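You operate a simulated robot arm through the tools that you are given. There is no shell and no other tool. Be economical: measure what you need, move in short steps, check, and stop when the job is done.

You run a simulated robot arm. Do the job below in one go: nothing can be reset, and whatever is moved stays where it is left.

Task
Zero the bore stand on the 30 mm gauge, then stow that gauge.
Fine: seat the gauge, press the zero button once; the gauge goes into the gauge drawer, shut. Set down upright: what you pick out.

It is judged by the outcome, as a careful person would: the job done as asked, and still so three seconds after it is handed in. It fails if anything else is knocked over, pushed out of place, dropped, spilled or broken.

Robot
A 6-joint arm with a two-finger parallel gripper on a trunk, on a base that drives. Base frame: it is fixed to the floor where the robot stands at the start and does not move with it; the origin is under the middle of the robot, x ahead of it, y to its left, z up; the surface under the hand at the start is at about z = 0.82. Units: m, degrees, N and s.
With the tool pointing down near the work surface it reaches from about 0.22 to 0.82 m from the robot's upright axis, wherever it stands. Its first joint turns from -166.0 to 166.0 degrees. Places, roughly: gauge drawer [0.1, 1.2, 0.7]; inside of the gauge drawer [0.2, 1.3, 0.7]; stand bore [0.3, 0.1, 0.9]; zero button [0.3, 0, 0.9]. Payload 3.91 kg.
The TCP is the grasp point between the finger pads, 0.03 m short of the fingertips. In the tool frame z runs along the fingers and y along their closing line. Largest opening 0.11 m; finger width 0.02, thickness 0.01; the body of the gripper, 0.048 by 0.112 m, starts 0.055 m behind the TCP.
Orientation is that of the tool frame in the base frame, as [roll, pitch, yaw] about the fixed x, y, z axes, in that order (R = Rz(yaw) Ry(pitch) Rx(roll)). With the fingers straight down and closing along the base's y, the tool's x points along the base's -x, its y along +y and its z along -z.

Tools
- The arm moves only by the tool jog_arm. Its argument "deltas" is a list of rows, each a list of 7 numbers: the shift along the base's x, y, z in m, then the turn, a rotation vector about the base's x, y, z in degrees, then the gripper command, from -1 (fully open) to 1 (shut), values between in proportion. In form: [[x, y, z, ax, ay, az, gripper], ...]. A call has 1 to 20 rows; each row is the pose to reach, as a shift and turn from the pose commanded when the call began. Each row takes 0.2 s and may step no farther than 0.05 m and 8.6 degrees from the row before; otherwise, or with a gripper value out of range, the whole call is refused. A pose out of reach is approached as far as the arm can. The call stops where the force on the tool passes 90 N (or 10 N more than at its start, if that is more) or the arm is blocked; 0.2 s more then pass. The fingers move at their own pace (about 0.045 m/s each) and stop on an object; they squeeze with about 44 N. The grip force told is the motor's: it shows also when the fingers shut on nothing. Time passes only in rows, and 0.2 s behind the last, so rows that repeat a pose let the fingers close. It gives the time, the measured TCP pose, the force on the tool (base axes), the opening and the grip force at its end, in the units of the frame above (readings bear some noise), with the torque about the TCP (base axes, N m) and any sound that the robot's microphone picked up.
- Cameras (640 x 400 px; columns grow to the right, rows downward): "scene" is now at [-0.0552, 0.1183, 1.5302]; the picture's right is [-0.39, -0.92, -0.06], its down [-0.51, 0.27, -0.81] and it looks along [0.76, -0.29, -0.58] (base axes); focal length 295 px, centre (320, 200). "wrist" rides on the gripper at [0.071, 0.022, -0.107] in the tool frame; the picture's right is [-0.29, 0.96, 0.00], its down [-0.76, -0.23, -0.61] and it looks along [-0.58, -0.18, 0.79] (tool axes); focal length 243 px, centre (320, 200). There is no depth. A picture from a camera that has moved, and an enlarged one, comes with that camera's place and axes in the base frame and with its lens.
- grab_frame(camera): a new picture of that camera. The clock stands still meanwhile.
- raise_lower(by): slides the trunk up (or, below 0, down) by that many m; the arm and the scene camera ride with it, the base frame stays. It gives what a move gives, with no picture.
- drive_base(legs): drives the robot by 1 to 6 legs, each [ahead, left, turn to the left] in m, m and degrees, along the robot's own axes; the way and the turn of a leg run together, so that a leg with both is an arc; at most 1.5 m and 180 degrees a leg. The arm and the cameras ride along, it lands a little off, and it stops where it bumps. It gives what a move gives.
- head_to(pan, tilt): turns the head with the scene camera to pan (to the left, within 86 degrees either way) and tilt (down, from -29 to 69), counted from straight ahead of the robot. It gives what a move gives.
- zoom(camera, box): a new picture of the part [left, top, right, bottom] of that camera's present view, enlarged. The clock stands still meanwhile.
- close_job(): hands the job in; it is judged then, once.

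Work in short steps. Places have to be worked out from the pictures, the camera data and where the tool is seen: move nearer, look again, correct. Check each grasp and each placing, and mend what went wrong. You have 120 turns and 98 pictures in all, those below and enlarged ones among them. Open the gripper and draw the arm clear of the work before you hand the job in, unless the task says otherwise; then end with one line.

The tools are called after ">>>" by a JSON object that holds its "api" and its "payload". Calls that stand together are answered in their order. jog_arm: Moves the arm, as the interface text tells. Its arguments: {"type":"object","properties":{"deltas":{"type":"array","items":{"type":"array","items":{"type":"number"}}}},"required":["deltas"]} The other tools are called the same way: raise_lower (by) slides the trunk up or down; drive_base (legs) drives the base; head_to (pan, tilt) turns the head that bears the scene camera; grab_frame (camera) takes a picture; zoom (camera, box) takes an enlarged picture of a part of a camera's view; close_job () hands the job in.

At the start:

```text
time: 0.0
tcp_pos: [0.4031, -0.0749, 1.2985]
ee_rot: [-179.1, 9.4, 175.7]
ft_force: [-0.4, -0.4, 0.6]
torque: [0.0, 0.02, 0.0]
opening: 0.11
grip_force: 0.0
trunk travel left (down, up): [-0.45, 0.14]
robot x, y, heading: [0.0705, 0.0321, -3.7]
head pan, tilt: [-19.6, 40.3]
```

scene: 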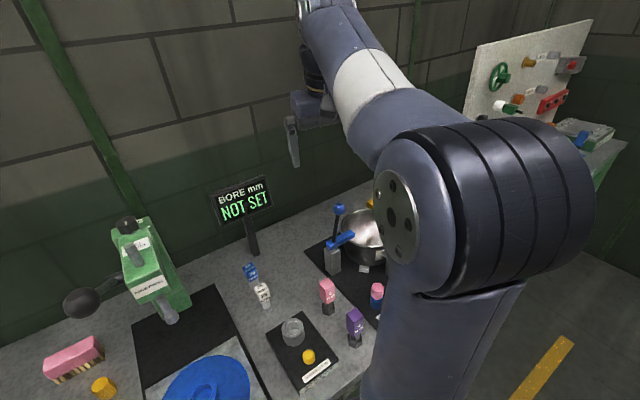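
wrist: 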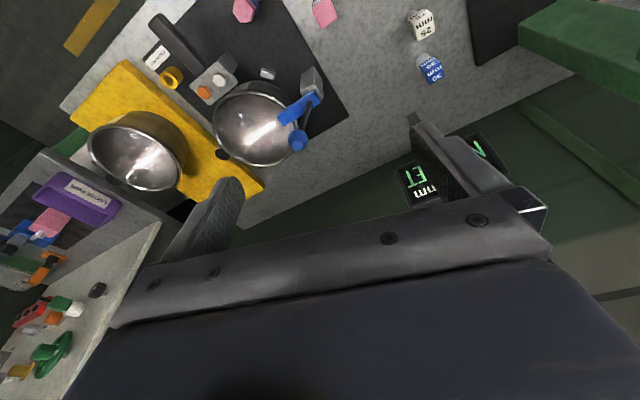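

The gauges stand by the bore stand; I zoom in to read their labels and locate the stand and button.

>>> {"api": "zoom", "payload": {"camera": "scene", "box": [220, 240, 400, 390]}}

>>> {"api": "zoom", "payload": {"camera": "wrist", "box": [380, 0, 480, 90]}}

```text
2.67 times, centred on (310, 315) of scene
camera zoom: at [-0.0552, 0.1183, 1.5302], right [-0.39, -0.92, -0.06], down [-0.51, 0.27, -0.81], along [0.76, -0.29, -0.58], focal length 786 px, centre (347, -107)
```

zoom: 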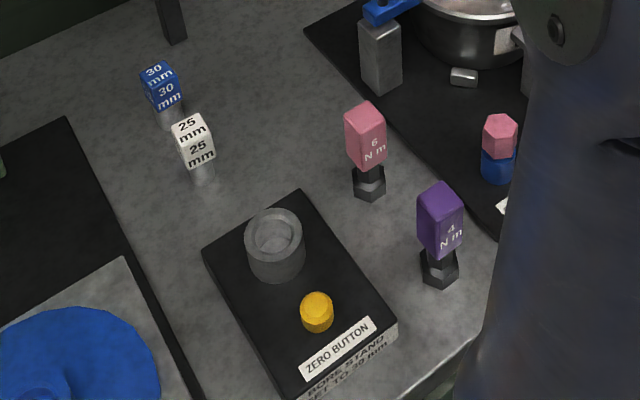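

```text
4.44 times, centred on (430, 45) of wrist
camera zoom: at [0.318, -0.0447, 1.3924], right [0.36, 0.93, 0.03], down [0.63, -0.27, 0.73], along [0.69, -0.24, -0.69], focal length 1078 px, centre (-169, 889)
```

zoom: 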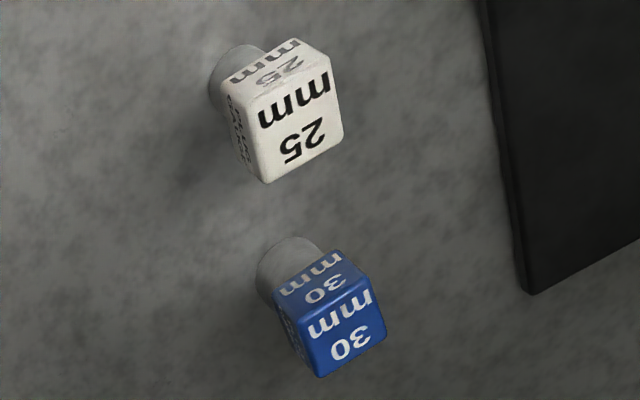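

The blue 30 mm gauge stands at about (0.565, 0.11), and the white 25 mm one is about 9 cm nearer. I look toward the drawer on the left to plan ahead.

>>> {"api": "head_to", "payload": {"pan": 80, "tilt": 35}}

>>> {"api": "grab_frame", "payload": {"camera": "scene"}}

```text
time: 1.8
tcp_pos: [0.4647, -0.0481, 1.2942]
ee_rot: [-177.5, 11.3, 175.7]
ft_force: [0.2, 0.9, 0.7]
torque: [-0.01, -0.01, -0.01]
opening: 0.1101
grip_force: 0.1
trunk travel left (down, up): [-0.45, 0.14]
robot x, y, heading: [0.072, 0.0198, -3.9]
head pan, tilt: [80.0, 35.0]
```

```text
93 pictures are left
camera scene: at [-0.1153, 0.2364, 1.5341], right [0.97, -0.24, 0.1], down [-0.05, -0.54, -0.84], along [0.25, 0.81, -0.53], focal length 295 px, centre (320, 200)
```

scene: 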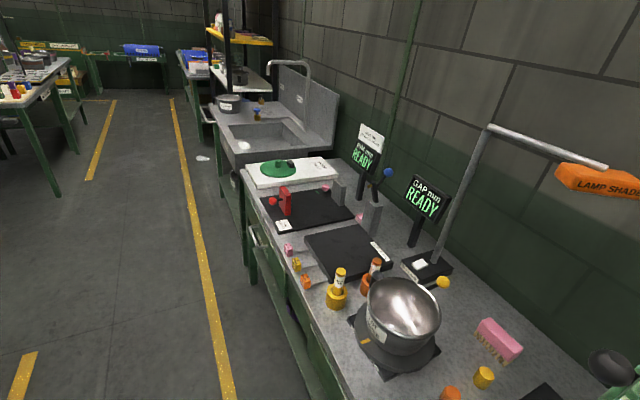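

The TCP reading changed during the head move, so I'll recheck it with a null jog. I also zoom on the drawer fronts.

>>> {"api": "zoom", "payload": {"camera": "scene", "box": [200, 180, 360, 400]}}

>>> {"api": "jog_arm", "payload": {"deltas": [[0, 0, 0, 0, 0, 0, -1]]}}

```text
1.82 times, centred on (280, 290) of scene
camera zoom: at [-0.1153, 0.2364, 1.5341], right [0.97, -0.24, 0.1], down [-0.05, -0.54, -0.84], along [0.25, 0.81, -0.53], focal length 536 px, centre (393, 36)
```

zoom: 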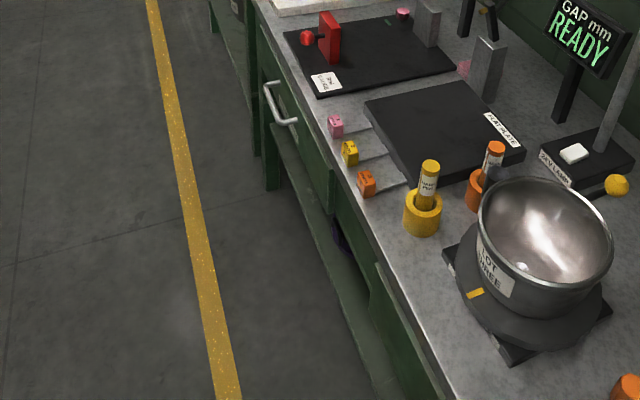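

```text
time: 2.1
tcp_pos: [0.5167, -0.0247, 1.2799]
ee_rot: [-176.5, 10.9, 176.0]
ft_force: [-0.7, 0.0, 1.5]
torque: [0.01, -0.04, 0.03]
opening: 0.1101
grip_force: 0.0
trunk travel left (down, up): [-0.45, 0.14]
robot x, y, heading: [0.0687, 0.0267, -3.6]
head pan, tilt: [80.0, 35.0]
stopped in row 1: the arm was blocked; the commanded pose is now the measured one
```

The arm kept drifting forward and reported being blocked; I check again with a hold.

>>> {"api": "jog_arm", "payload": {"deltas": [[0, 0, 0, 0, 0, 0, -1], [0, 0, 0, 0, 0, 0, -1]]}}

>>> {"api": "head_to", "payload": {"pan": -5, "tilt": 40}}

>>> {"api": "grab_frame", "payload": {"camera": "scene"}}

>>> {"api": "grab_frame", "payload": {"camera": "wrist"}}

```text
time: 2.4
tcp_pos: [0.554, -0.0071, 1.2569]
ee_rot: [-175.2, 7.6, 176.2]
ft_force: [-0.8, 0.0, 1.6]
torque: [0.04, -0.05, 0.01]
opening: 0.1099
grip_force: 0.0
trunk travel left (down, up): [-0.45, 0.14]
robot x, y, heading: [0.0697, 0.0263, -3.3]
head pan, tilt: [80.0, 35.0]
stopped in row 1: the arm was blocked; the commanded pose is now the measured one
```

```text
time: 4.0
tcp_pos: [0.5536, -0.0084, 1.2557]
ee_rot: [-175.3, 7.6, 176.1]
ft_force: [-0.2, -0.4, -0.1]
torque: [-0.02, -0.02, -0.01]
opening: 0.1099
grip_force: 0.0
trunk travel left (down, up): [-0.45, 0.14]
robot x, y, heading: [0.0689, 0.031, -3.6]
head pan, tilt: [-5.0, 40.0]
```

```text
91 pictures are left
camera scene: at [-0.0538, 0.1369, 1.5308], right [-0.15, -0.99, -0.04], down [-0.55, 0.11, -0.83], along [0.82, -0.1, -0.56], focal length 295 px, centre (320, 200)
```

scene: 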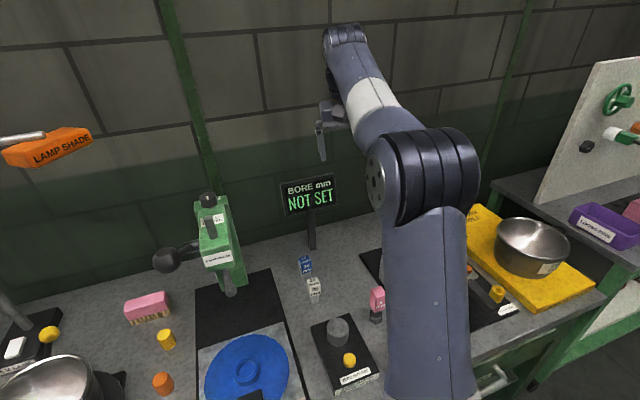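

```text
90 pictures are left
camera wrist: at [0.4712, 0.0278, 1.3497], right [0.36, 0.93, -0.04], down [0.66, -0.23, 0.72], along [0.66, -0.29, -0.69], focal length 243 px, centre (320, 200)
```

wrist: 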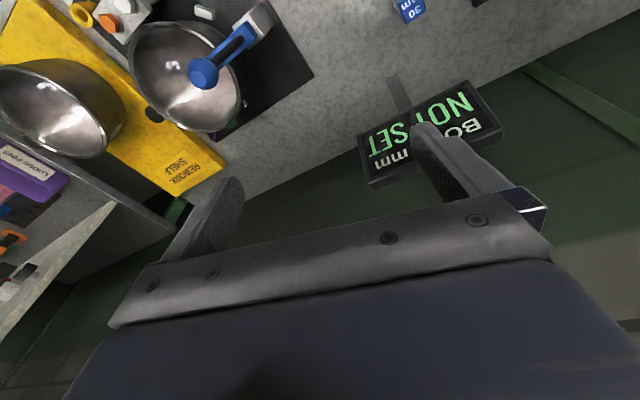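

The arm is steady now. I back the base 12 cm so that the bore stand and button lie well within the reach band.

>>> {"api": "drive_base", "payload": {"legs": [[-0.12, 0, 3.6]]}}

>>> {"api": "jog_arm", "payload": {"deltas": [[0, 0, 0, 0, 0, 0, -1]]}}

```text
time: 4.7
tcp_pos: [0.5878, 0.0172, 1.1896]
ee_rot: [-172.4, -6.4, 176.3]
ft_force: [-1.4, 0.0, 3.0]
torque: [0.03, -0.09, 0.0]
opening: 0.11
grip_force: 0.0
trunk travel left (down, up): [-0.45, 0.14]
robot x, y, heading: [0.07, 0.0308, -3.8]
head pan, tilt: [-5.0, 40.0]
stopped in leg 1: the robot was blocked; the commanded pose is now the measured one
```

```text
time: 5.1
tcp_pos: [0.6217, 0.0251, 1.1489]
ee_rot: [-171.2, -6.8, 178.1]
ft_force: [-0.3, 0.0, 2.7]
torque: [0.04, -0.09, -0.02]
opening: 0.1099
grip_force: 0.0
trunk travel left (down, up): [-0.45, 0.14]
robot x, y, heading: [0.071, 0.0258, -3.9]
head pan, tilt: [-5.0, 40.0]
stopped in row 1: the arm was blocked; the commanded pose is now the measured one
```

The base is blocked and the arm slides forward on its own, so something may be pressing on it. I take a look around before moving more.

>>> {"api": "jog_arm", "payload": {"deltas": [[0, 0, 0, 0, 0, 0, -1]]}}

>>> {"api": "grab_frame", "payload": {"camera": "scene"}}

>>> {"api": "head_to", "payload": {"pan": -5, "tilt": 66}}

>>> {"api": "grab_frame", "payload": {"camera": "scene"}}

```text
time: 5.4
tcp_pos: [0.649, 0.0325, 1.1024]
ee_rot: [-169.8, -7.0, -179.3]
ft_force: [-0.8, -0.7, 3.6]
torque: [0.04, -0.08, 0.02]
opening: 0.1097
grip_force: 0.0
trunk travel left (down, up): [-0.45, 0.14]
robot x, y, heading: [0.069, 0.0308, -3.7]
head pan, tilt: [-5.0, 40.0]
stopped in row 1: the arm was blocked; the commanded pose is now the measured one
```

```text
89 pictures are left
camera scene: at [-0.0529, 0.1355, 1.5312], right [-0.15, -0.99, -0.04], down [-0.55, 0.12, -0.82], along [0.82, -0.1, -0.56], focal length 295 px, centre (320, 200)
```

scene: 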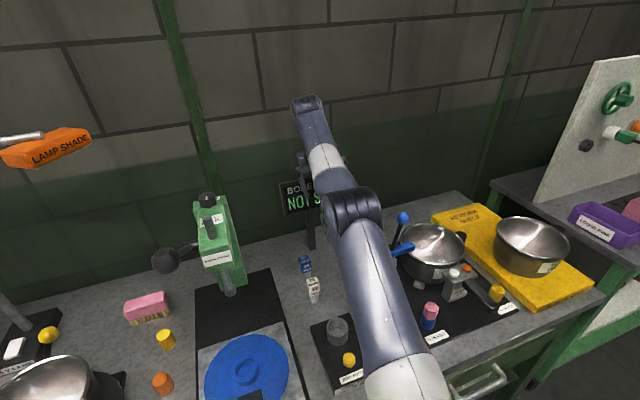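

```text
time: 6.3
tcp_pos: [0.6462, 0.0308, 1.1005]
ee_rot: [-169.7, -7.4, -179.5]
ft_force: [0.8, -0.2, -0.2]
torque: [0.03, 0.01, 0.02]
opening: 0.1099
grip_force: 0.1
trunk travel left (down, up): [-0.45, 0.14]
robot x, y, heading: [0.0663, 0.0334, -3.7]
head pan, tilt: [-5.0, 66.0]
```

```text
88 pictures are left
camera scene: at [-0.0747, 0.1403, 1.4955], right [-0.15, -0.99, -0.04], down [-0.86, 0.15, -0.49], along [0.49, -0.04, -0.87], focal length 295 px, centre (320, 200)
```

scene: 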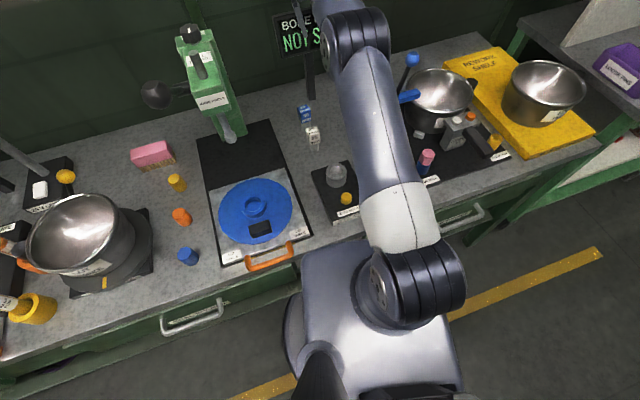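

Each null row shifted the arm some 5 cm forward and down, but it rests between calls. I test a real commanded motion, upward and back.

>>> {"api": "jog_arm", "payload": {"deltas": [[-0.02, 0, 0.03, 0, 0, 0, -1], [-0.04, 0, 0.06, 0, 0, 0, -1]]}}

```text
time: 6.6
tcp_pos: [0.6508, 0.0328, 1.0592]
ee_rot: [-168.3, -11.4, -176.8]
ft_force: [-48.9, -3.0, -7.4]
torque: [-0.48, -1.86, 3.3]
opening: 0.1099
grip_force: 0.1
out of reach, approached as far as the arm can: row 1
trunk travel left (down, up): [-0.45, 0.14]
robot x, y, heading: [0.0689, 0.0332, -3.7]
head pan, tilt: [-5.0, 66.0]
stopped in row 1: the arm was blocked; the commanded pose is now the measured one
```

I've touched something ahead (force −49 N in x), probably the display. I look before doing anything else.

>>> {"api": "grab_frame", "payload": {"camera": "wrist"}}

>>> {"api": "head_to", "payload": {"pan": 10, "tilt": 35}}

>>> {"api": "grab_frame", "payload": {"camera": "scene"}}

```text
87 pictures are left
camera wrist: at [0.5985, 0.0731, 1.1709], right [0.19, 0.95, -0.25], down [0.88, -0.05, 0.48], along [0.44, -0.31, -0.84], focal length 243 px, centre (320, 200)
```

wrist: 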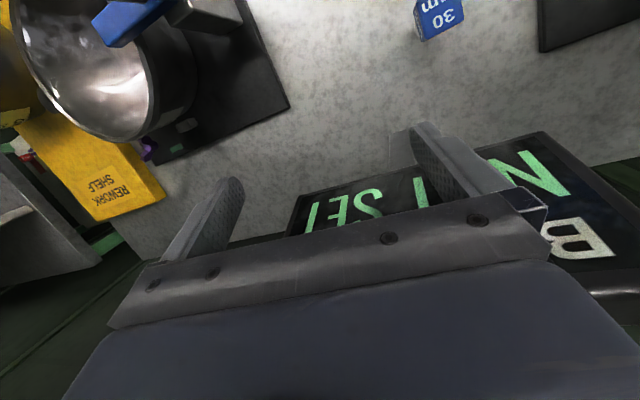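

```text
time: 7.6
tcp_pos: [0.652, 0.0328, 1.0621]
ee_rot: [-168.3, -10.9, -177.2]
ft_force: [-0.8, -0.3, -0.2]
torque: [0.02, 0.01, 0.0]
opening: 0.1101
grip_force: 0.0
trunk travel left (down, up): [-0.45, 0.14]
robot x, y, heading: [0.0668, 0.0281, -3.7]
head pan, tilt: [10.0, 35.0]
```

```text
86 pictures are left
camera scene: at [-0.0511, 0.1581, 1.5392], right [0.11, -0.99, -0.01], down [-0.48, -0.04, -0.87], along [0.87, 0.1, -0.48], focal length 295 px, centre (320, 200)
```

scene: 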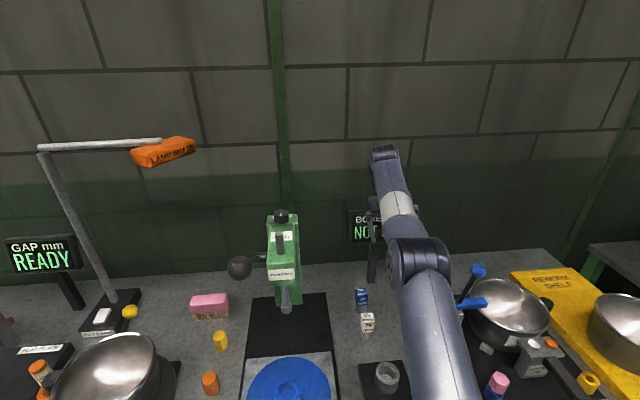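

The contact is gone and the display still stands. I raise the trunk for clearance and watch whether the arm holds.

>>> {"api": "raise_lower", "payload": {"by": 0.08}}

```text
time: 7.9
tcp_pos: [0.6523, 0.0276, 1.0544]
ee_rot: [-166.2, -12.1, -174.7]
ft_force: [139.5, 69.9, 216.8]
torque: [3.72, -3.75, -1.01]
opening: 0.1101
grip_force: 0.1
trunk travel left (down, up): [-0.474, 0.116]
robot x, y, heading: [0.0653, 0.0131, -5.5]
head pan, tilt: [10.0, 35.0]
stopped: the arm was blocked; the commanded pose is now the measured one
```

Large force again, so I look at the contact right away.

>>> {"api": "grab_frame", "payload": {"camera": "scene"}}

>>> {"api": "grab_frame", "payload": {"camera": "wrist"}}

```text
85 pictures are left
camera scene: at [-0.0494, 0.1891, 1.5399], right [0.08, -1.0, 0.02], down [-0.48, -0.05, -0.87], along [0.87, 0.06, -0.49], focal length 295 px, centre (320, 200)
```

scene: 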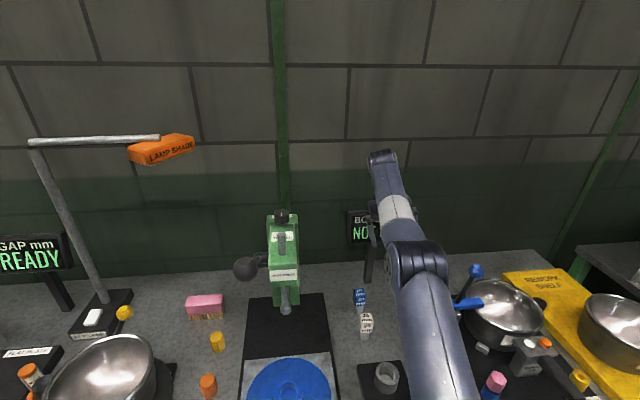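

```text
84 pictures are left
camera wrist: at [0.5991, 0.0701, 1.1658], right [0.15, 0.95, -0.28], down [0.88, 0.0, 0.47], along [0.45, -0.32, -0.83], focal length 243 px, centre (320, 200)
```

wrist: 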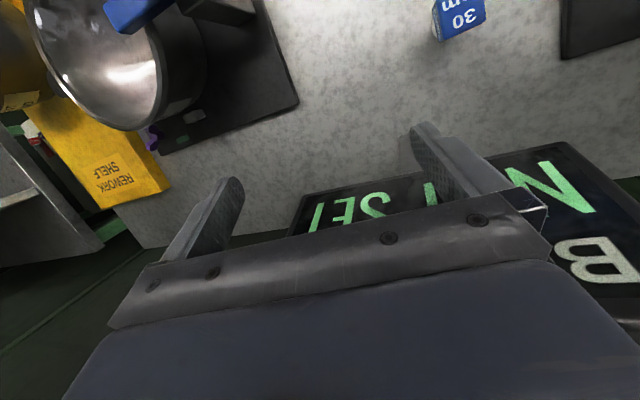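

The gripper is up against the display frame. I try a pure backward retreat to see how the arm follows a plain command.

>>> {"api": "jog_arm", "payload": {"deltas": [[-0.04, 0, 0, 0, 0, 0, -1], [-0.08, 0, 0, 0, 0, 0, -1]]}}

```text
time: 8.3
tcp_pos: [0.6548, 0.0218, 1.0551]
ee_rot: [-167.7, -13.5, -172.5]
ft_force: [73.4, 48.7, 184.5]
torque: [6.16, -5.6, 1.78]
opening: 0.1098
grip_force: 0.0
trunk travel left (down, up): [-0.474, 0.116]
robot x, y, heading: [0.0606, 0.0192, -3.9]
head pan, tilt: [10.0, 35.0]
stopped in row 1: the arm was blocked; the commanded pose is now the measured one
```

Something still drives the arm down. I look at the robot's own body for what could be bearing on it.

>>> {"api": "head_to", "payload": {"pan": -30, "tilt": 69}}

>>> {"api": "grab_frame", "payload": {"camera": "scene"}}

```text
time: 9.4
tcp_pos: [0.6546, 0.0202, 1.0559]
ee_rot: [-167.7, -13.7, -172.3]
ft_force: [25.4, 46.1, 195.2]
torque: [4.99, -9.11, 1.5]
opening: 0.1101
grip_force: 0.0
trunk travel left (down, up): [-0.474, 0.116]
robot x, y, heading: [0.0668, 0.0245, -3.7]
head pan, tilt: [-30.0, 68.8]
```

```text
83 pictures are left
camera scene: at [-0.0816, 0.1408, 1.4939], right [-0.55, -0.83, -0.06], down [-0.74, 0.52, -0.43], along [0.39, -0.2, -0.9], focal length 295 px, centre (320, 200)
```

scene: 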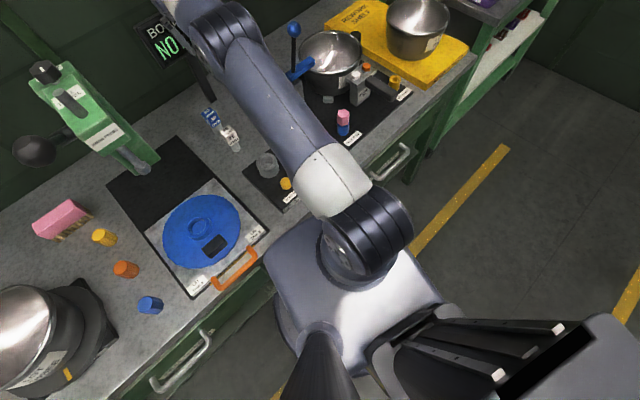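

Nothing obvious bears on the arm. I try a pure upward command to unload the contact.

>>> {"api": "jog_arm", "payload": {"deltas": [[0, 0, 0.05, 0, 0, 0, -1]]}}

```text
time: 9.7
tcp_pos: [0.66, 0.013, 1.0556]
ee_rot: [-167.4, -14.4, -167.3]
ft_force: [81.6, 51.0, 214.2]
torque: [6.36, -7.18, -1.18]
opening: 0.1099
grip_force: 0.1
out of reach, approached as far as the arm can: row 1
trunk travel left (down, up): [-0.474, 0.116]
robot x, y, heading: [0.0629, 0.0199, -2.8]
head pan, tilt: [-30.0, 68.8]
stopped in row 1: the arm was blocked; the commanded pose is now the measured one
```

An upward jog is "out of reach", yet the trunk did rise a little earlier. I raise the trunk a bit more to lift off the contact.

>>> {"api": "raise_lower", "payload": {"by": 0.04}}

>>> {"api": "grab_frame", "payload": {"camera": "wrist"}}

```text
time: 10.6
tcp_pos: [0.6585, 0.0137, 1.0579]
ee_rot: [-167.2, -17.4, -168.6]
ft_force: [-42.2, 17.7, 209.1]
torque: [7.59, -12.58, 2.46]
opening: 0.1101
grip_force: 0.0
trunk travel left (down, up): [-0.514, 0.076]
robot x, y, heading: [0.0633, 0.0229, -3.3]
head pan, tilt: [-30.0, 68.8]
```

```text
82 pictures are left
camera wrist: at [0.6121, 0.0508, 1.1745], right [0.02, 0.96, -0.29], down [0.92, 0.09, 0.39], along [0.4, -0.27, -0.88], focal length 243 px, centre (320, 200)
```

wrist: 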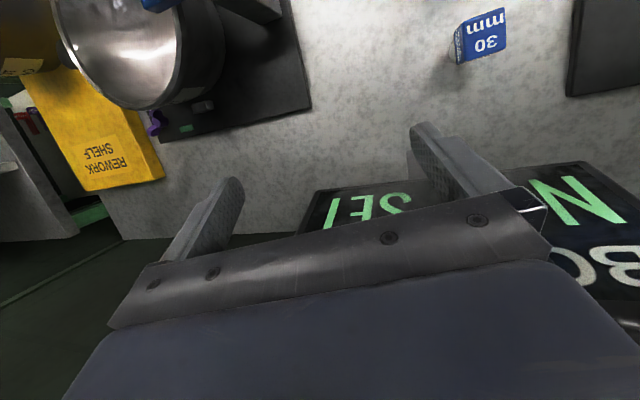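

The raise completed but the tool stayed loaded downward. Raising further is the safest direction, so I go up the rest of the travel and see if the force drops.

>>> {"api": "raise_lower", "payload": {"by": 0.07}}

>>> {"api": "grab_frame", "payload": {"camera": "scene"}}

```text
time: 11.6
tcp_pos: [0.6575, 0.0083, 1.0665]
ee_rot: [-168.3, -24.6, -164.0]
ft_force: [-30.4, -19.4, 217.3]
torque: [10.04, -10.62, 1.84]
opening: 0.1104
grip_force: 0.2
trunk travel left (down, up): [-0.583, 0.007]
robot x, y, heading: [0.0573, 0.0246, -2.5]
head pan, tilt: [-30.0, 68.8]
stopped: the arm was blocked; the commanded pose is now the measured one
```

```text
81 pictures are left
camera scene: at [-0.0663, 0.1501, 1.5943], right [-0.53, -0.84, -0.04], down [-0.76, 0.5, -0.42], along [0.38, -0.19, -0.91], focal length 295 px, centre (320, 200)
```

scene: 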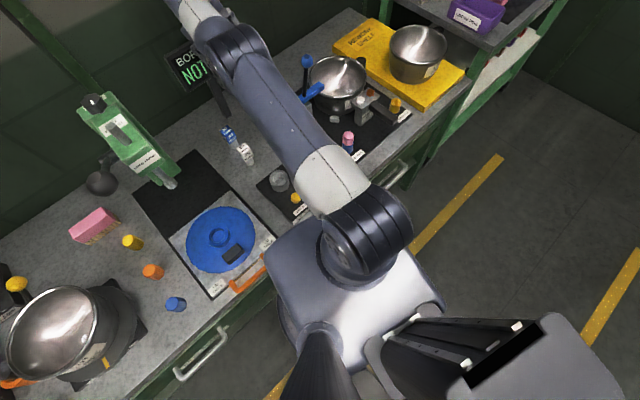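

Still loaded. I need to see exactly what touches what, so I look at the hand and display from the head at close zoom.

>>> {"api": "head_to", "payload": {"pan": 0, "tilt": 38}}

>>> {"api": "zoom", "payload": {"camera": "scene", "box": [230, 40, 430, 290]}}

```text
time: 12.5
tcp_pos: [0.6568, 0.0093, 1.0653]
ee_rot: [-168.6, -24.3, -164.1]
ft_force: [-33.9, 0.5, 216.8]
torque: [9.24, -11.58, 1.37]
opening: 0.1099
grip_force: 0.1
trunk travel left (down, up): [-0.583, 0.007]
robot x, y, heading: [0.0642, 0.021, -2.5]
head pan, tilt: [0.0, 38.0]
```

```text
1.60 times, centred on (330, 165) of scene
camera zoom: at [-0.0305, 0.1755, 1.6347], right [-0.05, -1.0, 0.0], down [-0.55, 0.03, -0.83], along [0.83, -0.04, -0.55], focal length 472 px, centre (304, 256)
```

zoom: 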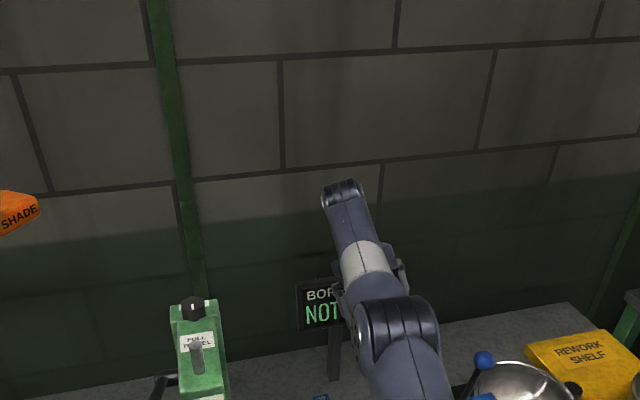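

The hand's body seems to rest on the display's top edge with fingers on the robot's side, so backing straight off should slide it free. I try a short reverse.

>>> {"api": "drive_base", "payload": {"legs": [[-0.06, 0, 0]]}}

```text
time: 13.6
tcp_pos: [0.6577, 0.0077, 1.0658]
ee_rot: [-168.3, -23.9, -163.8]
ft_force: [-37.2, -2.8, 216.4]
torque: [9.57, -12.08, 1.96]
opening: 0.1101
grip_force: 0.2
trunk travel left (down, up): [-0.583, 0.007]
robot x, y, heading: [0.0084, 0.027, -2.5]
head pan, tilt: [0.0, 38.0]
stopped in leg 1: the robot was blocked; the commanded pose is now the measured one
```

The base moved back 5.5 cm, but the hand did not follow. I check whether it is hooked on the display.

>>> {"api": "grab_frame", "payload": {"camera": "wrist"}}

>>> {"api": "grab_frame", "payload": {"camera": "scene"}}

```text
79 pictures are left
camera wrist: at [0.6227, 0.0431, 1.1852], right [-0.08, 0.95, -0.29], down [0.95, 0.17, 0.28], along [0.32, -0.25, -0.91], focal length 243 px, centre (320, 200)
```

wrist: 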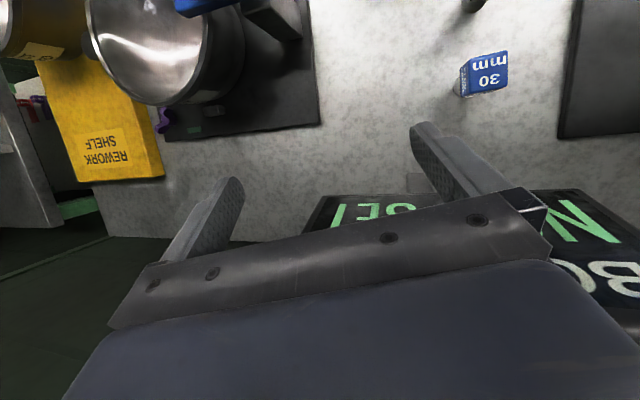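

```text
78 pictures are left
camera scene: at [-0.009, 0.1751, 1.6297], right [-0.04, -1.0, 0.0], down [-0.59, 0.03, -0.81], along [0.81, -0.03, -0.59], focal length 295 px, centre (320, 200)
```

scene: 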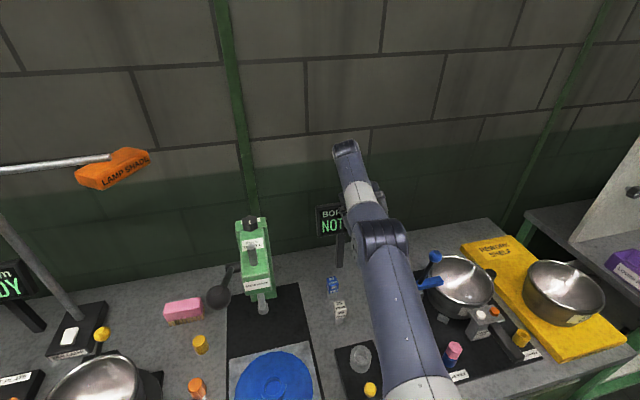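

The hand rests on the display's right part, and the head's tilt suggests the robot leans a little on it. Sliding right (−y) would clear the panel, so I try that with slight lift.

>>> {"api": "jog_arm", "payload": {"deltas": [[0, -0.03, 0.01, 0, 0, 0, -1], [0, -0.06, 0.02, 0, 0, 0, -1], [0, -0.09, 0.03, 0, 0, 0, -1]]}}

```text
time: 14.6
tcp_pos: [0.6641, 0.005, 1.068]
ee_rot: [-169.5, -25.4, -159.2]
ft_force: [-110.7, -4.2, 58.9]
torque: [3.29, -5.11, 6.02]
opening: 0.1099
grip_force: 0.0
out of reach, approached as far as the arm can: row 1, 2, 3
trunk travel left (down, up): [-0.583, 0.007]
robot x, y, heading: [-0.0081, 0.0604, 2.2]
head pan, tilt: [0.0, 38.0]
stopped in row 3: the arm was blocked; the commanded pose is now the measured one
```

The base shifted instead of the hand. I look again at the contact from both cameras.

>>> {"api": "grab_frame", "payload": {"camera": "wrist"}}

>>> {"api": "grab_frame", "payload": {"camera": "scene"}}

```text
77 pictures are left
camera wrist: at [0.6301, 0.0364, 1.1898], right [-0.16, 0.95, -0.28], down [0.94, 0.23, 0.25], along [0.3, -0.23, -0.93], focal length 243 px, centre (320, 200)
```

wrist: 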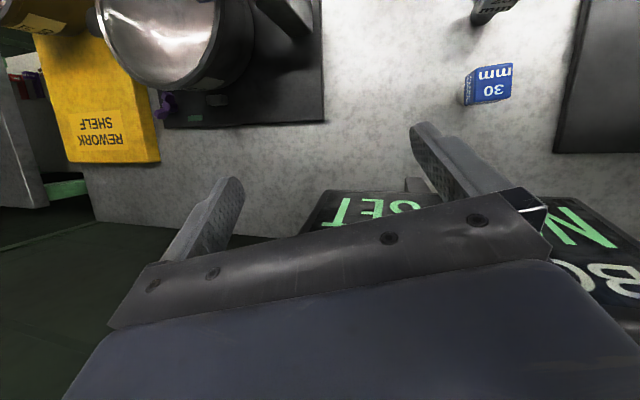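

```text
76 pictures are left
camera scene: at [-0.0067, 0.2122, 1.625], right [0.04, -1.0, 0.0], down [-0.6, -0.02, -0.8], along [0.8, 0.03, -0.6], focal length 295 px, centre (320, 200)
```

scene: 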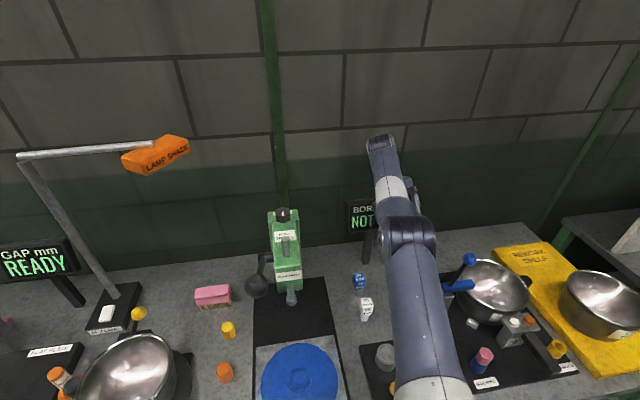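

The arm pushes forward onto the panel, and backward is the free direction. I keep backing the base off in small steps.

>>> {"api": "drive_base", "payload": {"legs": [[-0.1, 0, 0]]}}

>>> {"api": "grab_frame", "payload": {"camera": "wrist"}}

```text
time: 15.7
tcp_pos: [0.5802, 0.0017, 1.0575]
ee_rot: [-169.4, -25.9, -159.5]
ft_force: [-1.3, -0.3, -0.5]
torque: [0.02, -0.03, 0.01]
opening: 0.11
grip_force: 0.0
trunk travel left (down, up): [-0.583, 0.007]
robot x, y, heading: [-0.0988, 0.0619, 1.8]
head pan, tilt: [0.0, 38.0]
```

```text
75 pictures are left
camera wrist: at [0.5483, 0.0339, 1.1793], right [-0.16, 0.95, -0.28], down [0.94, 0.23, 0.24], along [0.29, -0.23, -0.93], focal length 243 px, centre (320, 200)
```

wrist: 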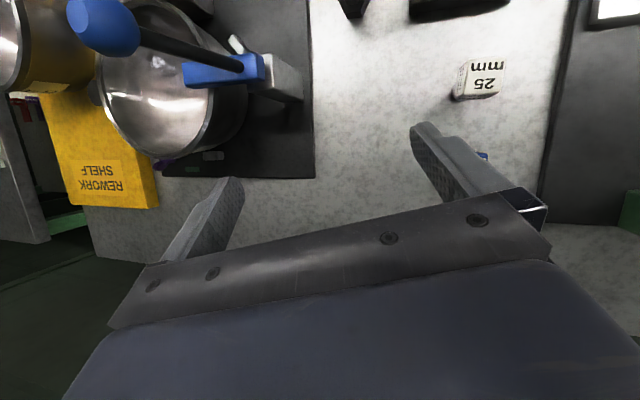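

The hand is free, with zero force and no drift this time. I test a small upward jog.

>>> {"api": "jog_arm", "payload": {"deltas": [[-0.01, 0, 0.01, 0, 0, 0, -1], [-0.02, 0, 0.02, 0, 0, 0, -1]]}}

```text
time: 16.3
tcp_pos: [0.5593, 0.0024, 1.0782]
ee_rot: [-169.5, -26.0, -159.5]
ft_force: [-0.7, -0.2, 0.1]
torque: [-0.02, -0.02, -0.03]
opening: 0.1099
grip_force: 0.0
trunk travel left (down, up): [-0.583, 0.007]
robot x, y, heading: [-0.1038, 0.0626, 1.9]
head pan, tilt: [0.0, 38.0]
```

It obeys exactly now. I raise the hand clear and straighten the tool to vertical, then look over the scene for any disturbance.

>>> {"api": "jog_arm", "payload": {"deltas": [[-0.02, 0, 0.03, 0, -8, 0, -1], [-0.04, 0, 0.06, 0, -16, 0, -1], [-0.05, 0, 0.09, 0, -24, 0, -1]]}}

>>> {"api": "grab_frame", "payload": {"camera": "scene"}}

```text
time: 17.1
tcp_pos: [0.5104, 0.0023, 1.1686]
ee_rot: [-161.3, -3.1, -161.7]
ft_force: [0.1, -0.8, -0.1]
torque: [-0.02, -0.01, 0.01]
opening: 0.11
grip_force: 0.1
trunk travel left (down, up): [-0.583, 0.007]
robot x, y, heading: [-0.0988, 0.058, 2.1]
head pan, tilt: [0.0, 38.0]
```

```text
74 pictures are left
camera scene: at [-0.0823, 0.2097, 1.626], right [0.03, -1.0, 0.0], down [-0.62, -0.02, -0.79], along [0.79, 0.03, -0.62], focal length 295 px, centre (320, 200)
```

scene: 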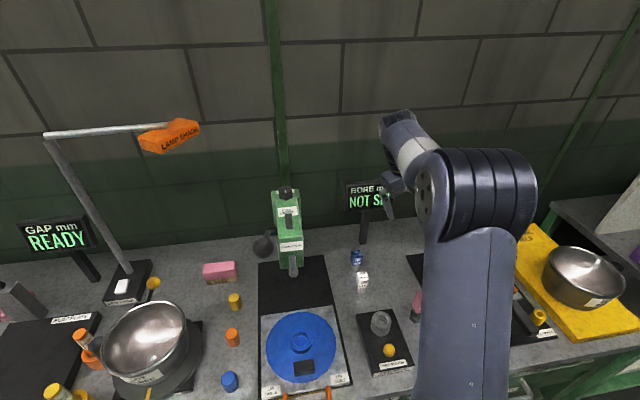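

The robot is level again and the display stands as before. I zoom in on the press lever, display and gauges.

>>> {"api": "zoom", "payload": {"camera": "scene", "box": [190, 160, 420, 310]}}

>>> {"api": "zoom", "payload": {"camera": "scene", "box": [330, 230, 430, 390]}}

```text
2.67 times, centred on (305, 235) of scene
camera zoom: at [-0.0823, 0.2097, 1.626], right [0.03, -1.0, 0.0], down [-0.62, -0.02, -0.79], along [0.79, 0.03, -0.62], focal length 786 px, centre (360, 107)
```

zoom: 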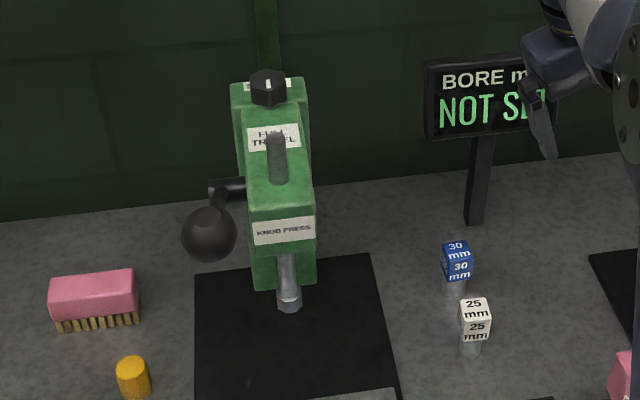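

```text
2.50 times, centred on (380, 310) of scene
camera zoom: at [-0.0823, 0.2097, 1.626], right [0.03, -1.0, 0.0], down [-0.62, -0.02, -0.79], along [0.79, 0.03, -0.62], focal length 737 px, centre (170, -75)
```

zoom: 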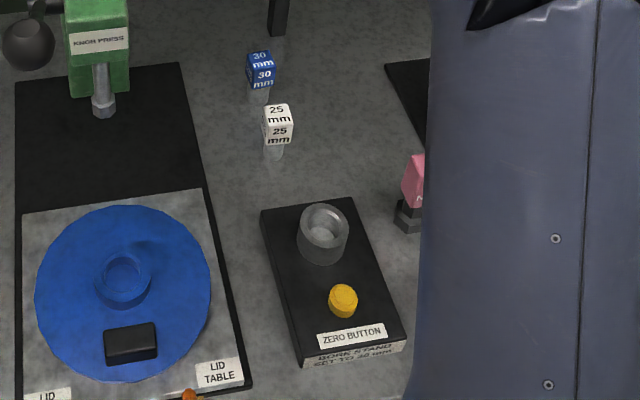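

Everything stands as it was, and the lever matches its earlier position within error. I now set the tool vertical with the fingers closing along y, and place the wrist camera above and short of the blue gauge.

>>> {"api": "jog_arm", "payload": {"deltas": [[-0.03, 0.0, 0, 4.7, 0, -4.6, -1], [-0.03, 0.04, 0, 9.5, 0, -9.3, -1], [-0.03, 0.08, -0.03, 14.2, 0, -13.9, -1], [-0.03, 0.128, -0.08, 19.0, 0, -18.6, -1], [-0.03, 0.128, -0.08, 19.0, 0, -18.6, -1]]}}

>>> {"api": "grab_frame", "payload": {"camera": "wrist"}}

```text
refused: row 4 steps farther than a row can; nothing moved
```

```text
71 pictures are left
camera wrist: at [0.4306, 0.0341, 1.2665], right [-0.03, 0.95, -0.32], down [0.76, 0.23, 0.61], along [0.65, -0.23, -0.73], focal length 243 px, centre (320, 200)
```

wrist: 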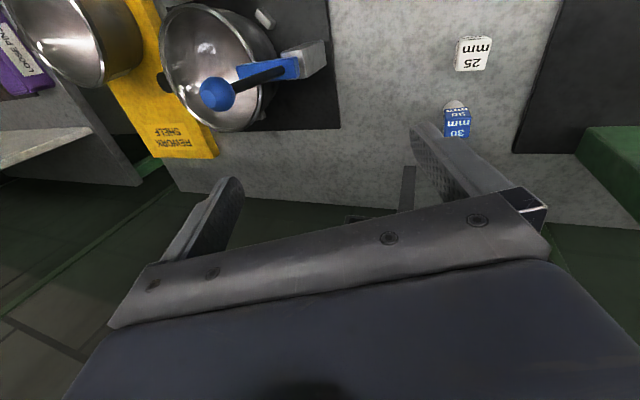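

One step was too long; I resend with shorter ones.

>>> {"api": "jog_arm", "payload": {"deltas": [[-0.03, 0.02, 0, 3.8, 0, -3.7, -1], [-0.03, 0.055, 0, 7.6, 0, -7.4, -1], [-0.03, 0.09, -0.02, 11.4, 0, -11.2, -1], [-0.03, 0.12, -0.05, 15.2, 0, -14.9, -1], [-0.03, 0.128, -0.08, 19.0, 0, -18.6, -1], [-0.03, 0.128, -0.08, 19.0, 0, -18.6, -1]]}}

>>> {"api": "grab_frame", "payload": {"camera": "wrist"}}

```text
time: 18.5
tcp_pos: [0.4797, 0.1314, 1.0867]
ee_rot: [180.0, -0.2, -179.9]
ft_force: [-0.5, -0.2, 0.7]
torque: [0.0, 0.0, -0.02]
opening: 0.1101
grip_force: 0.0
trunk travel left (down, up): [-0.583, 0.007]
robot x, y, heading: [-0.1009, 0.0585, 2.2]
head pan, tilt: [0.0, 38.0]
```

```text
70 pictures are left
camera wrist: at [0.4098, 0.1534, 1.1943], right [0.29, 0.96, 0.0], down [0.76, -0.23, 0.6], along [0.58, -0.17, -0.8], focal length 243 px, centre (320, 200)
```

wrist: 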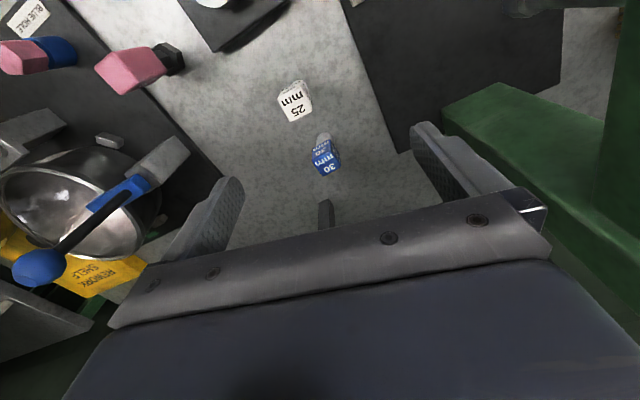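

Orientation is vertical now. I zoom for precise gauge measurement.

>>> {"api": "zoom", "payload": {"camera": "wrist", "box": [260, 60, 380, 190]}}

```text
3.08 times, centred on (320, 125) of wrist
camera zoom: at [0.4098, 0.1534, 1.1943], right [0.29, 0.96, 0.0], down [0.76, -0.23, 0.6], along [0.58, -0.17, -0.8], focal length 746 px, centre (320, 431)
```

zoom: 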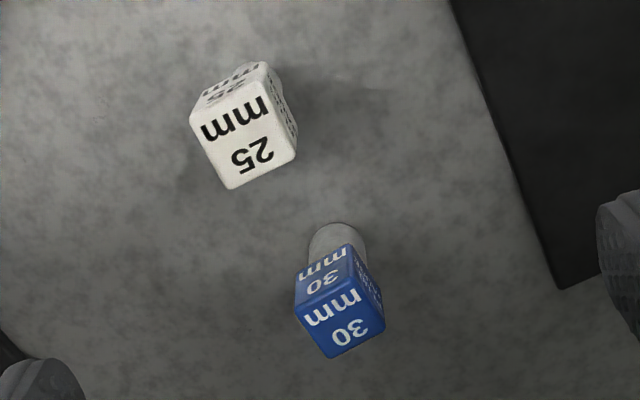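

The blue gauge is at about (0.569, 0.114) with its top near z 0.90. Its handle is a 28 mm cube turned about +16°, so I match that yaw and move above it.

>>> {"api": "jog_arm", "payload": {"deltas": [[0.03, -0.006, -0.01, 0, 0, 8, -1], [0.06, -0.012, -0.04, 0, 0, 16, -1], [0.089, -0.0174, -0.08, 0, 0, 16, -1], [0.089, -0.0174, -0.107, 0, 0, 16, -1], [0.089, -0.0174, -0.107, 0, 0, 16, -1]]}}

>>> {"api": "grab_frame", "payload": {"camera": "wrist"}}

>>> {"api": "zoom", "payload": {"camera": "scene", "box": [310, 180, 430, 300]}}

```text
time: 19.7
tcp_pos: [0.5709, 0.1143, 0.981]
ee_rot: [180.0, -0.2, -163.7]
ft_force: [-0.3, -0.8, -0.8]
torque: [0.0, 0.0, 0.01]
opening: 0.1099
grip_force: 0.0
trunk travel left (down, up): [-0.583, 0.007]
robot x, y, heading: [-0.101, 0.0595, 1.9]
head pan, tilt: [0.0, 38.0]
```

```text
68 pictures are left
camera wrist: at [0.4973, 0.1159, 1.0873], right [0.01, 1.0, 0.0], down [0.8, -0.01, 0.61], along [0.61, -0.01, -0.8], focal length 243 px, centre (320, 200)
```

wrist: 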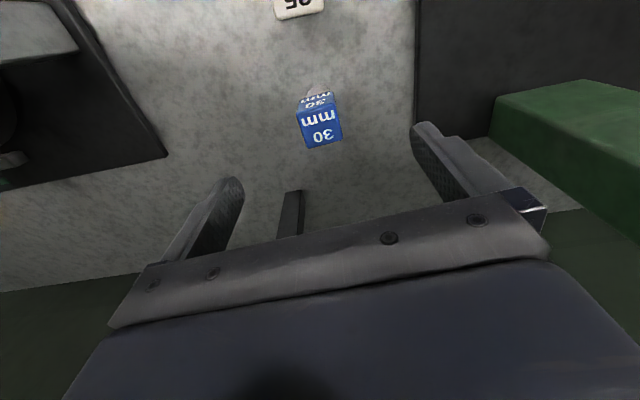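

```text
3.33 times, centred on (370, 240) of scene
camera zoom: at [-0.082, 0.2098, 1.6261], right [0.03, -1.0, 0.0], down [-0.62, -0.02, -0.79], along [0.79, 0.03, -0.62], focal length 982 px, centre (153, 67)
```

zoom: 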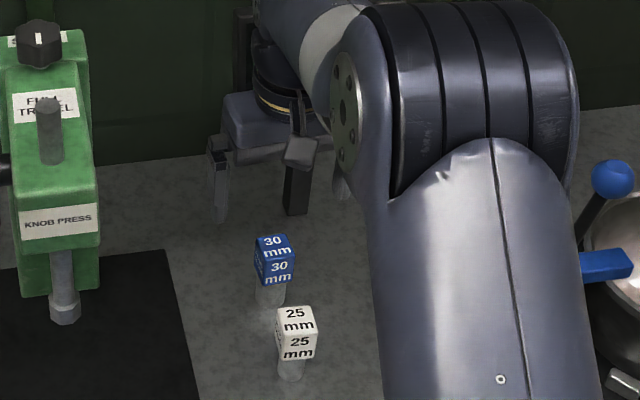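

The cube is centred at (0.570, 0.115) and aligned, so I descend to TCP z ≈ 0.898, which keeps the fingertips at the cube's lower edge, and close.

>>> {"api": "jog_arm", "payload": {"deltas": [[0, 0.001, -0.04, 0, 0, 0, -1], [0, 0.001, -0.07, 0, 0, 0, -1], [0, 0.001, -0.083, 0, 0, 0, -1], [0, 0.001, -0.083, 0, 0, 0, -1]]}}

>>> {"api": "grab_frame", "payload": {"camera": "wrist"}}

>>> {"api": "zoom", "payload": {"camera": "scene", "box": [310, 180, 430, 300]}}

```text
time: 20.7
tcp_pos: [0.5681, 0.1148, 0.897]
ee_rot: [-180.0, -0.2, -163.7]
ft_force: [-0.5, 0.2, 0.1]
torque: [-0.01, 0.0, 0.02]
opening: 0.1098
grip_force: 0.1
trunk travel left (down, up): [-0.583, 0.007]
robot x, y, heading: [-0.1033, 0.0592, 2.1]
head pan, tilt: [0.0, 38.0]
```

```text
66 pictures are left
camera wrist: at [0.4957, 0.1155, 1.0035], right [0.01, 1.0, 0.0], down [0.8, -0.01, 0.61], along [0.61, -0.01, -0.8], focal length 243 px, centre (320, 200)
```

wrist: 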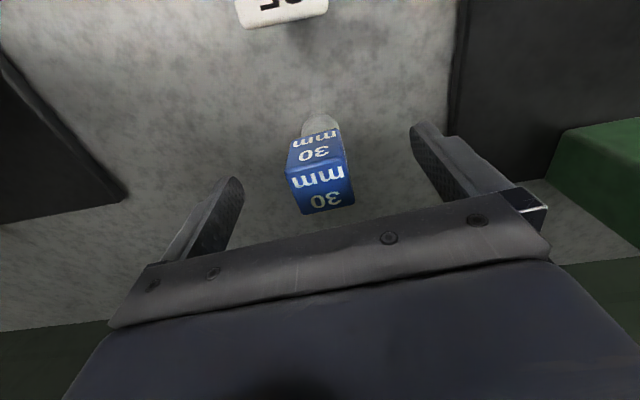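

```text
3.33 times, centred on (370, 240) of scene
camera zoom: at [-0.0819, 0.2097, 1.6261], right [0.03, -1.0, 0.0], down [-0.62, -0.02, -0.79], along [0.79, 0.03, -0.62], focal length 982 px, centre (153, 67)
```

zoom: 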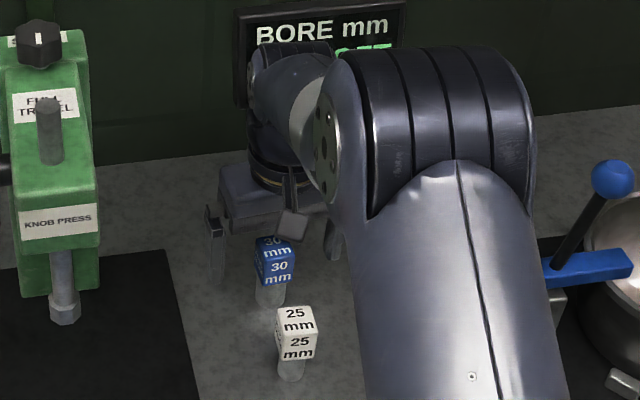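

The TCP sits right on the cube's top-face centre, and the cube spans about z 0.864–0.90, matching the finger tips. I close the gripper.

>>> {"api": "jog_arm", "payload": {"deltas": [[0, 0, -0.003, 0, 0, 0, 1], [0, 0, -0.003, 0, 0, 0, 1], [0, 0, -0.003, 0, 0, 0, 1], [0, 0, -0.003, 0, 0, 0, 1], [0, 0, -0.003, 0, 0, 0, 1], [0, 0, -0.003, 0, 0, 0, 1]]}}

>>> {"api": "grab_frame", "payload": {"camera": "wrist"}}

```text
time: 22.1
tcp_pos: [0.5695, 0.1148, 0.8932]
ee_rot: [180.0, -0.2, -163.8]
ft_force: [-0.2, 0.1, 0.5]
torque: [0.02, 0.0, -0.02]
opening: 0.0317
grip_force: 44.3
trunk travel left (down, up): [-0.583, 0.007]
robot x, y, heading: [-0.101, 0.0559, 2.0]
head pan, tilt: [0.0, 38.0]
```

```text
64 pictures are left
camera wrist: at [0.4958, 0.1156, 1.0008], right [0.01, 1.0, 0.0], down [0.8, -0.01, 0.6], along [0.6, -0.01, -0.8], focal length 243 px, centre (320, 200)
```

wrist: 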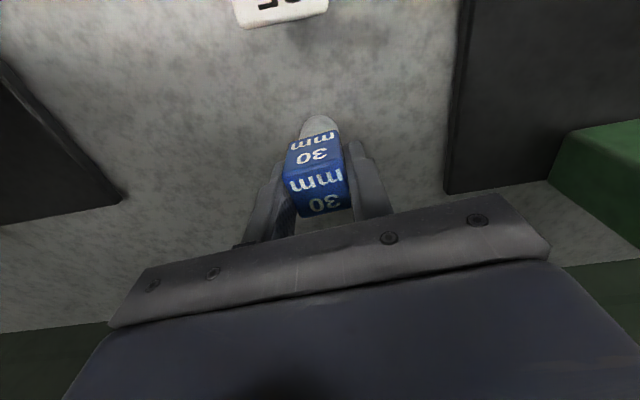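

Firm grip on the 30 mm cube (opening 0.0317). I lift straight up and carry it above and past the white gauge to near the stand to look at the bore.

>>> {"api": "jog_arm", "payload": {"deltas": [[0, 0, 0.04, 0, 0, 0, 1], [0, 0, 0.09, 0, 0, 0, 1], [0, 0, 0.14, 0, 0, 0, 1], [0, 0, 0.17, 0, 0, 0, 1], [-0.045, -0.005, 0.18, 0, 0, -4, 1], [-0.09, -0.01, 0.18, 0, 0, -8, 1], [-0.135, -0.015, 0.18, 0, 0, -12, 1], [-0.18, -0.02, 0.18, 0, 0, -16, 1], [-0.225, -0.03, 0.18, 0, 0, -16, 1], [-0.265, -0.03, 0.18, 0, 0, -16, 1], [-0.29, -0.03, 0.18, 0, 0, -16, 1], [-0.29, -0.03, 0.18, 0, 0, -16, 1]]}}

>>> {"api": "grab_frame", "payload": {"camera": "wrist"}}

>>> {"api": "grab_frame", "payload": {"camera": "scene"}}

```text
time: 24.7
tcp_pos: [0.2802, 0.084, 1.0762]
ee_rot: [180.0, -0.2, -179.8]
ft_force: [0.0, 0.2, -1.9]
torque: [-0.03, 0.01, 0.01]
opening: 0.0316
grip_force: 44.5
trunk travel left (down, up): [-0.583, 0.007]
robot x, y, heading: [-0.0994, 0.0578, 2.0]
head pan, tilt: [0.0, 38.0]
```

```text
63 pictures are left
camera wrist: at [0.2094, 0.1063, 1.1834], right [0.29, 0.96, 0.0], down [0.76, -0.23, 0.61], along [0.58, -0.17, -0.8], focal length 243 px, centre (320, 200)
```

wrist: 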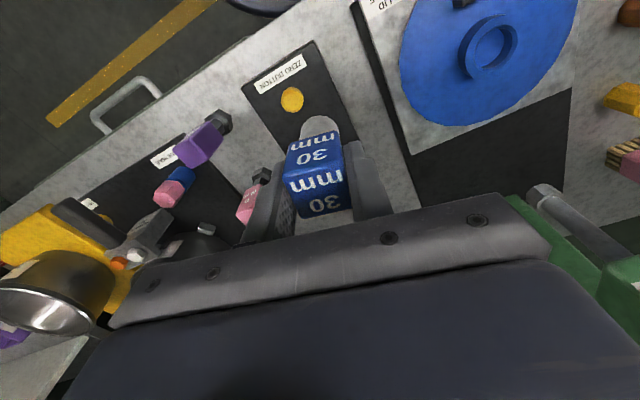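

```text
62 pictures are left
camera scene: at [-0.082, 0.2097, 1.6261], right [0.03, -1.0, 0.0], down [-0.62, -0.02, -0.79], along [0.79, 0.03, -0.62], focal length 295 px, centre (320, 200)
```

scene: 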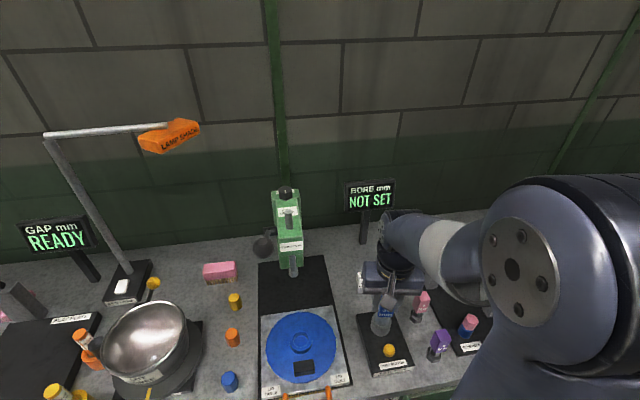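

The button agrees at (0.278, 0.048), but the gauge hides the bore. I shift left to see the bore past the fingers.

>>> {"api": "jog_arm", "payload": {"deltas": [[0.01, 0.04, 0, 0, 0, 0, 1], [0.02, 0.08, 0, 0, 0, 0, 1], [0.03, 0.106, 0, 0, 0, 0, 1], [0.03, 0.106, 0, 0, 0, 0, 1]]}}

>>> {"api": "zoom", "payload": {"camera": "wrist", "box": [160, 70, 320, 190]}}

>>> {"api": "zoom", "payload": {"camera": "scene", "box": [330, 280, 450, 390]}}

```text
time: 25.7
tcp_pos: [0.312, 0.1896, 1.0746]
ee_rot: [180.0, -0.2, -179.8]
ft_force: [0.5, 0.2, -1.6]
torque: [-0.02, 0.02, 0.0]
opening: 0.0314
grip_force: 44.1
trunk travel left (down, up): [-0.583, 0.007]
robot x, y, heading: [-0.1, 0.0598, 2.2]
head pan, tilt: [0.0, 38.0]
```

```text
3.33 times, centred on (240, 130) of wrist
camera zoom: at [0.2405, 0.2112, 1.1814], right [0.29, 0.96, 0.0], down [0.76, -0.23, 0.6], along [0.58, -0.17, -0.8], focal length 809 px, centre (587, 433)
```

zoom: 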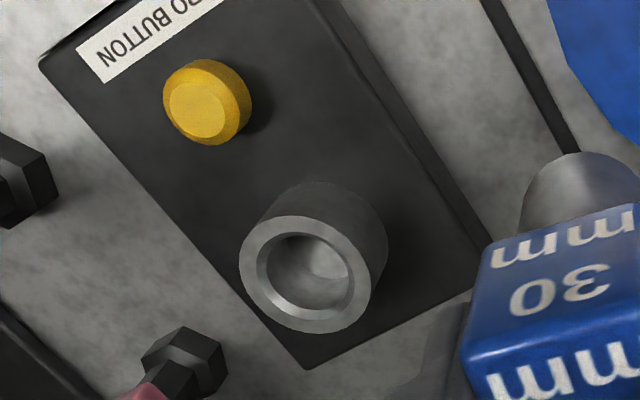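

```text
3.64 times, centred on (390, 335) of scene
camera zoom: at [-0.0818, 0.2098, 1.6261], right [0.03, -1.0, 0.0], down [-0.62, -0.02, -0.79], along [0.79, 0.03, -0.62], focal length 1072 px, centre (66, -291)
```

zoom: 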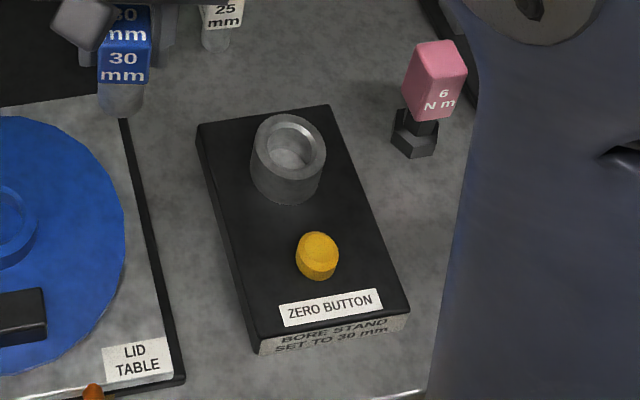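

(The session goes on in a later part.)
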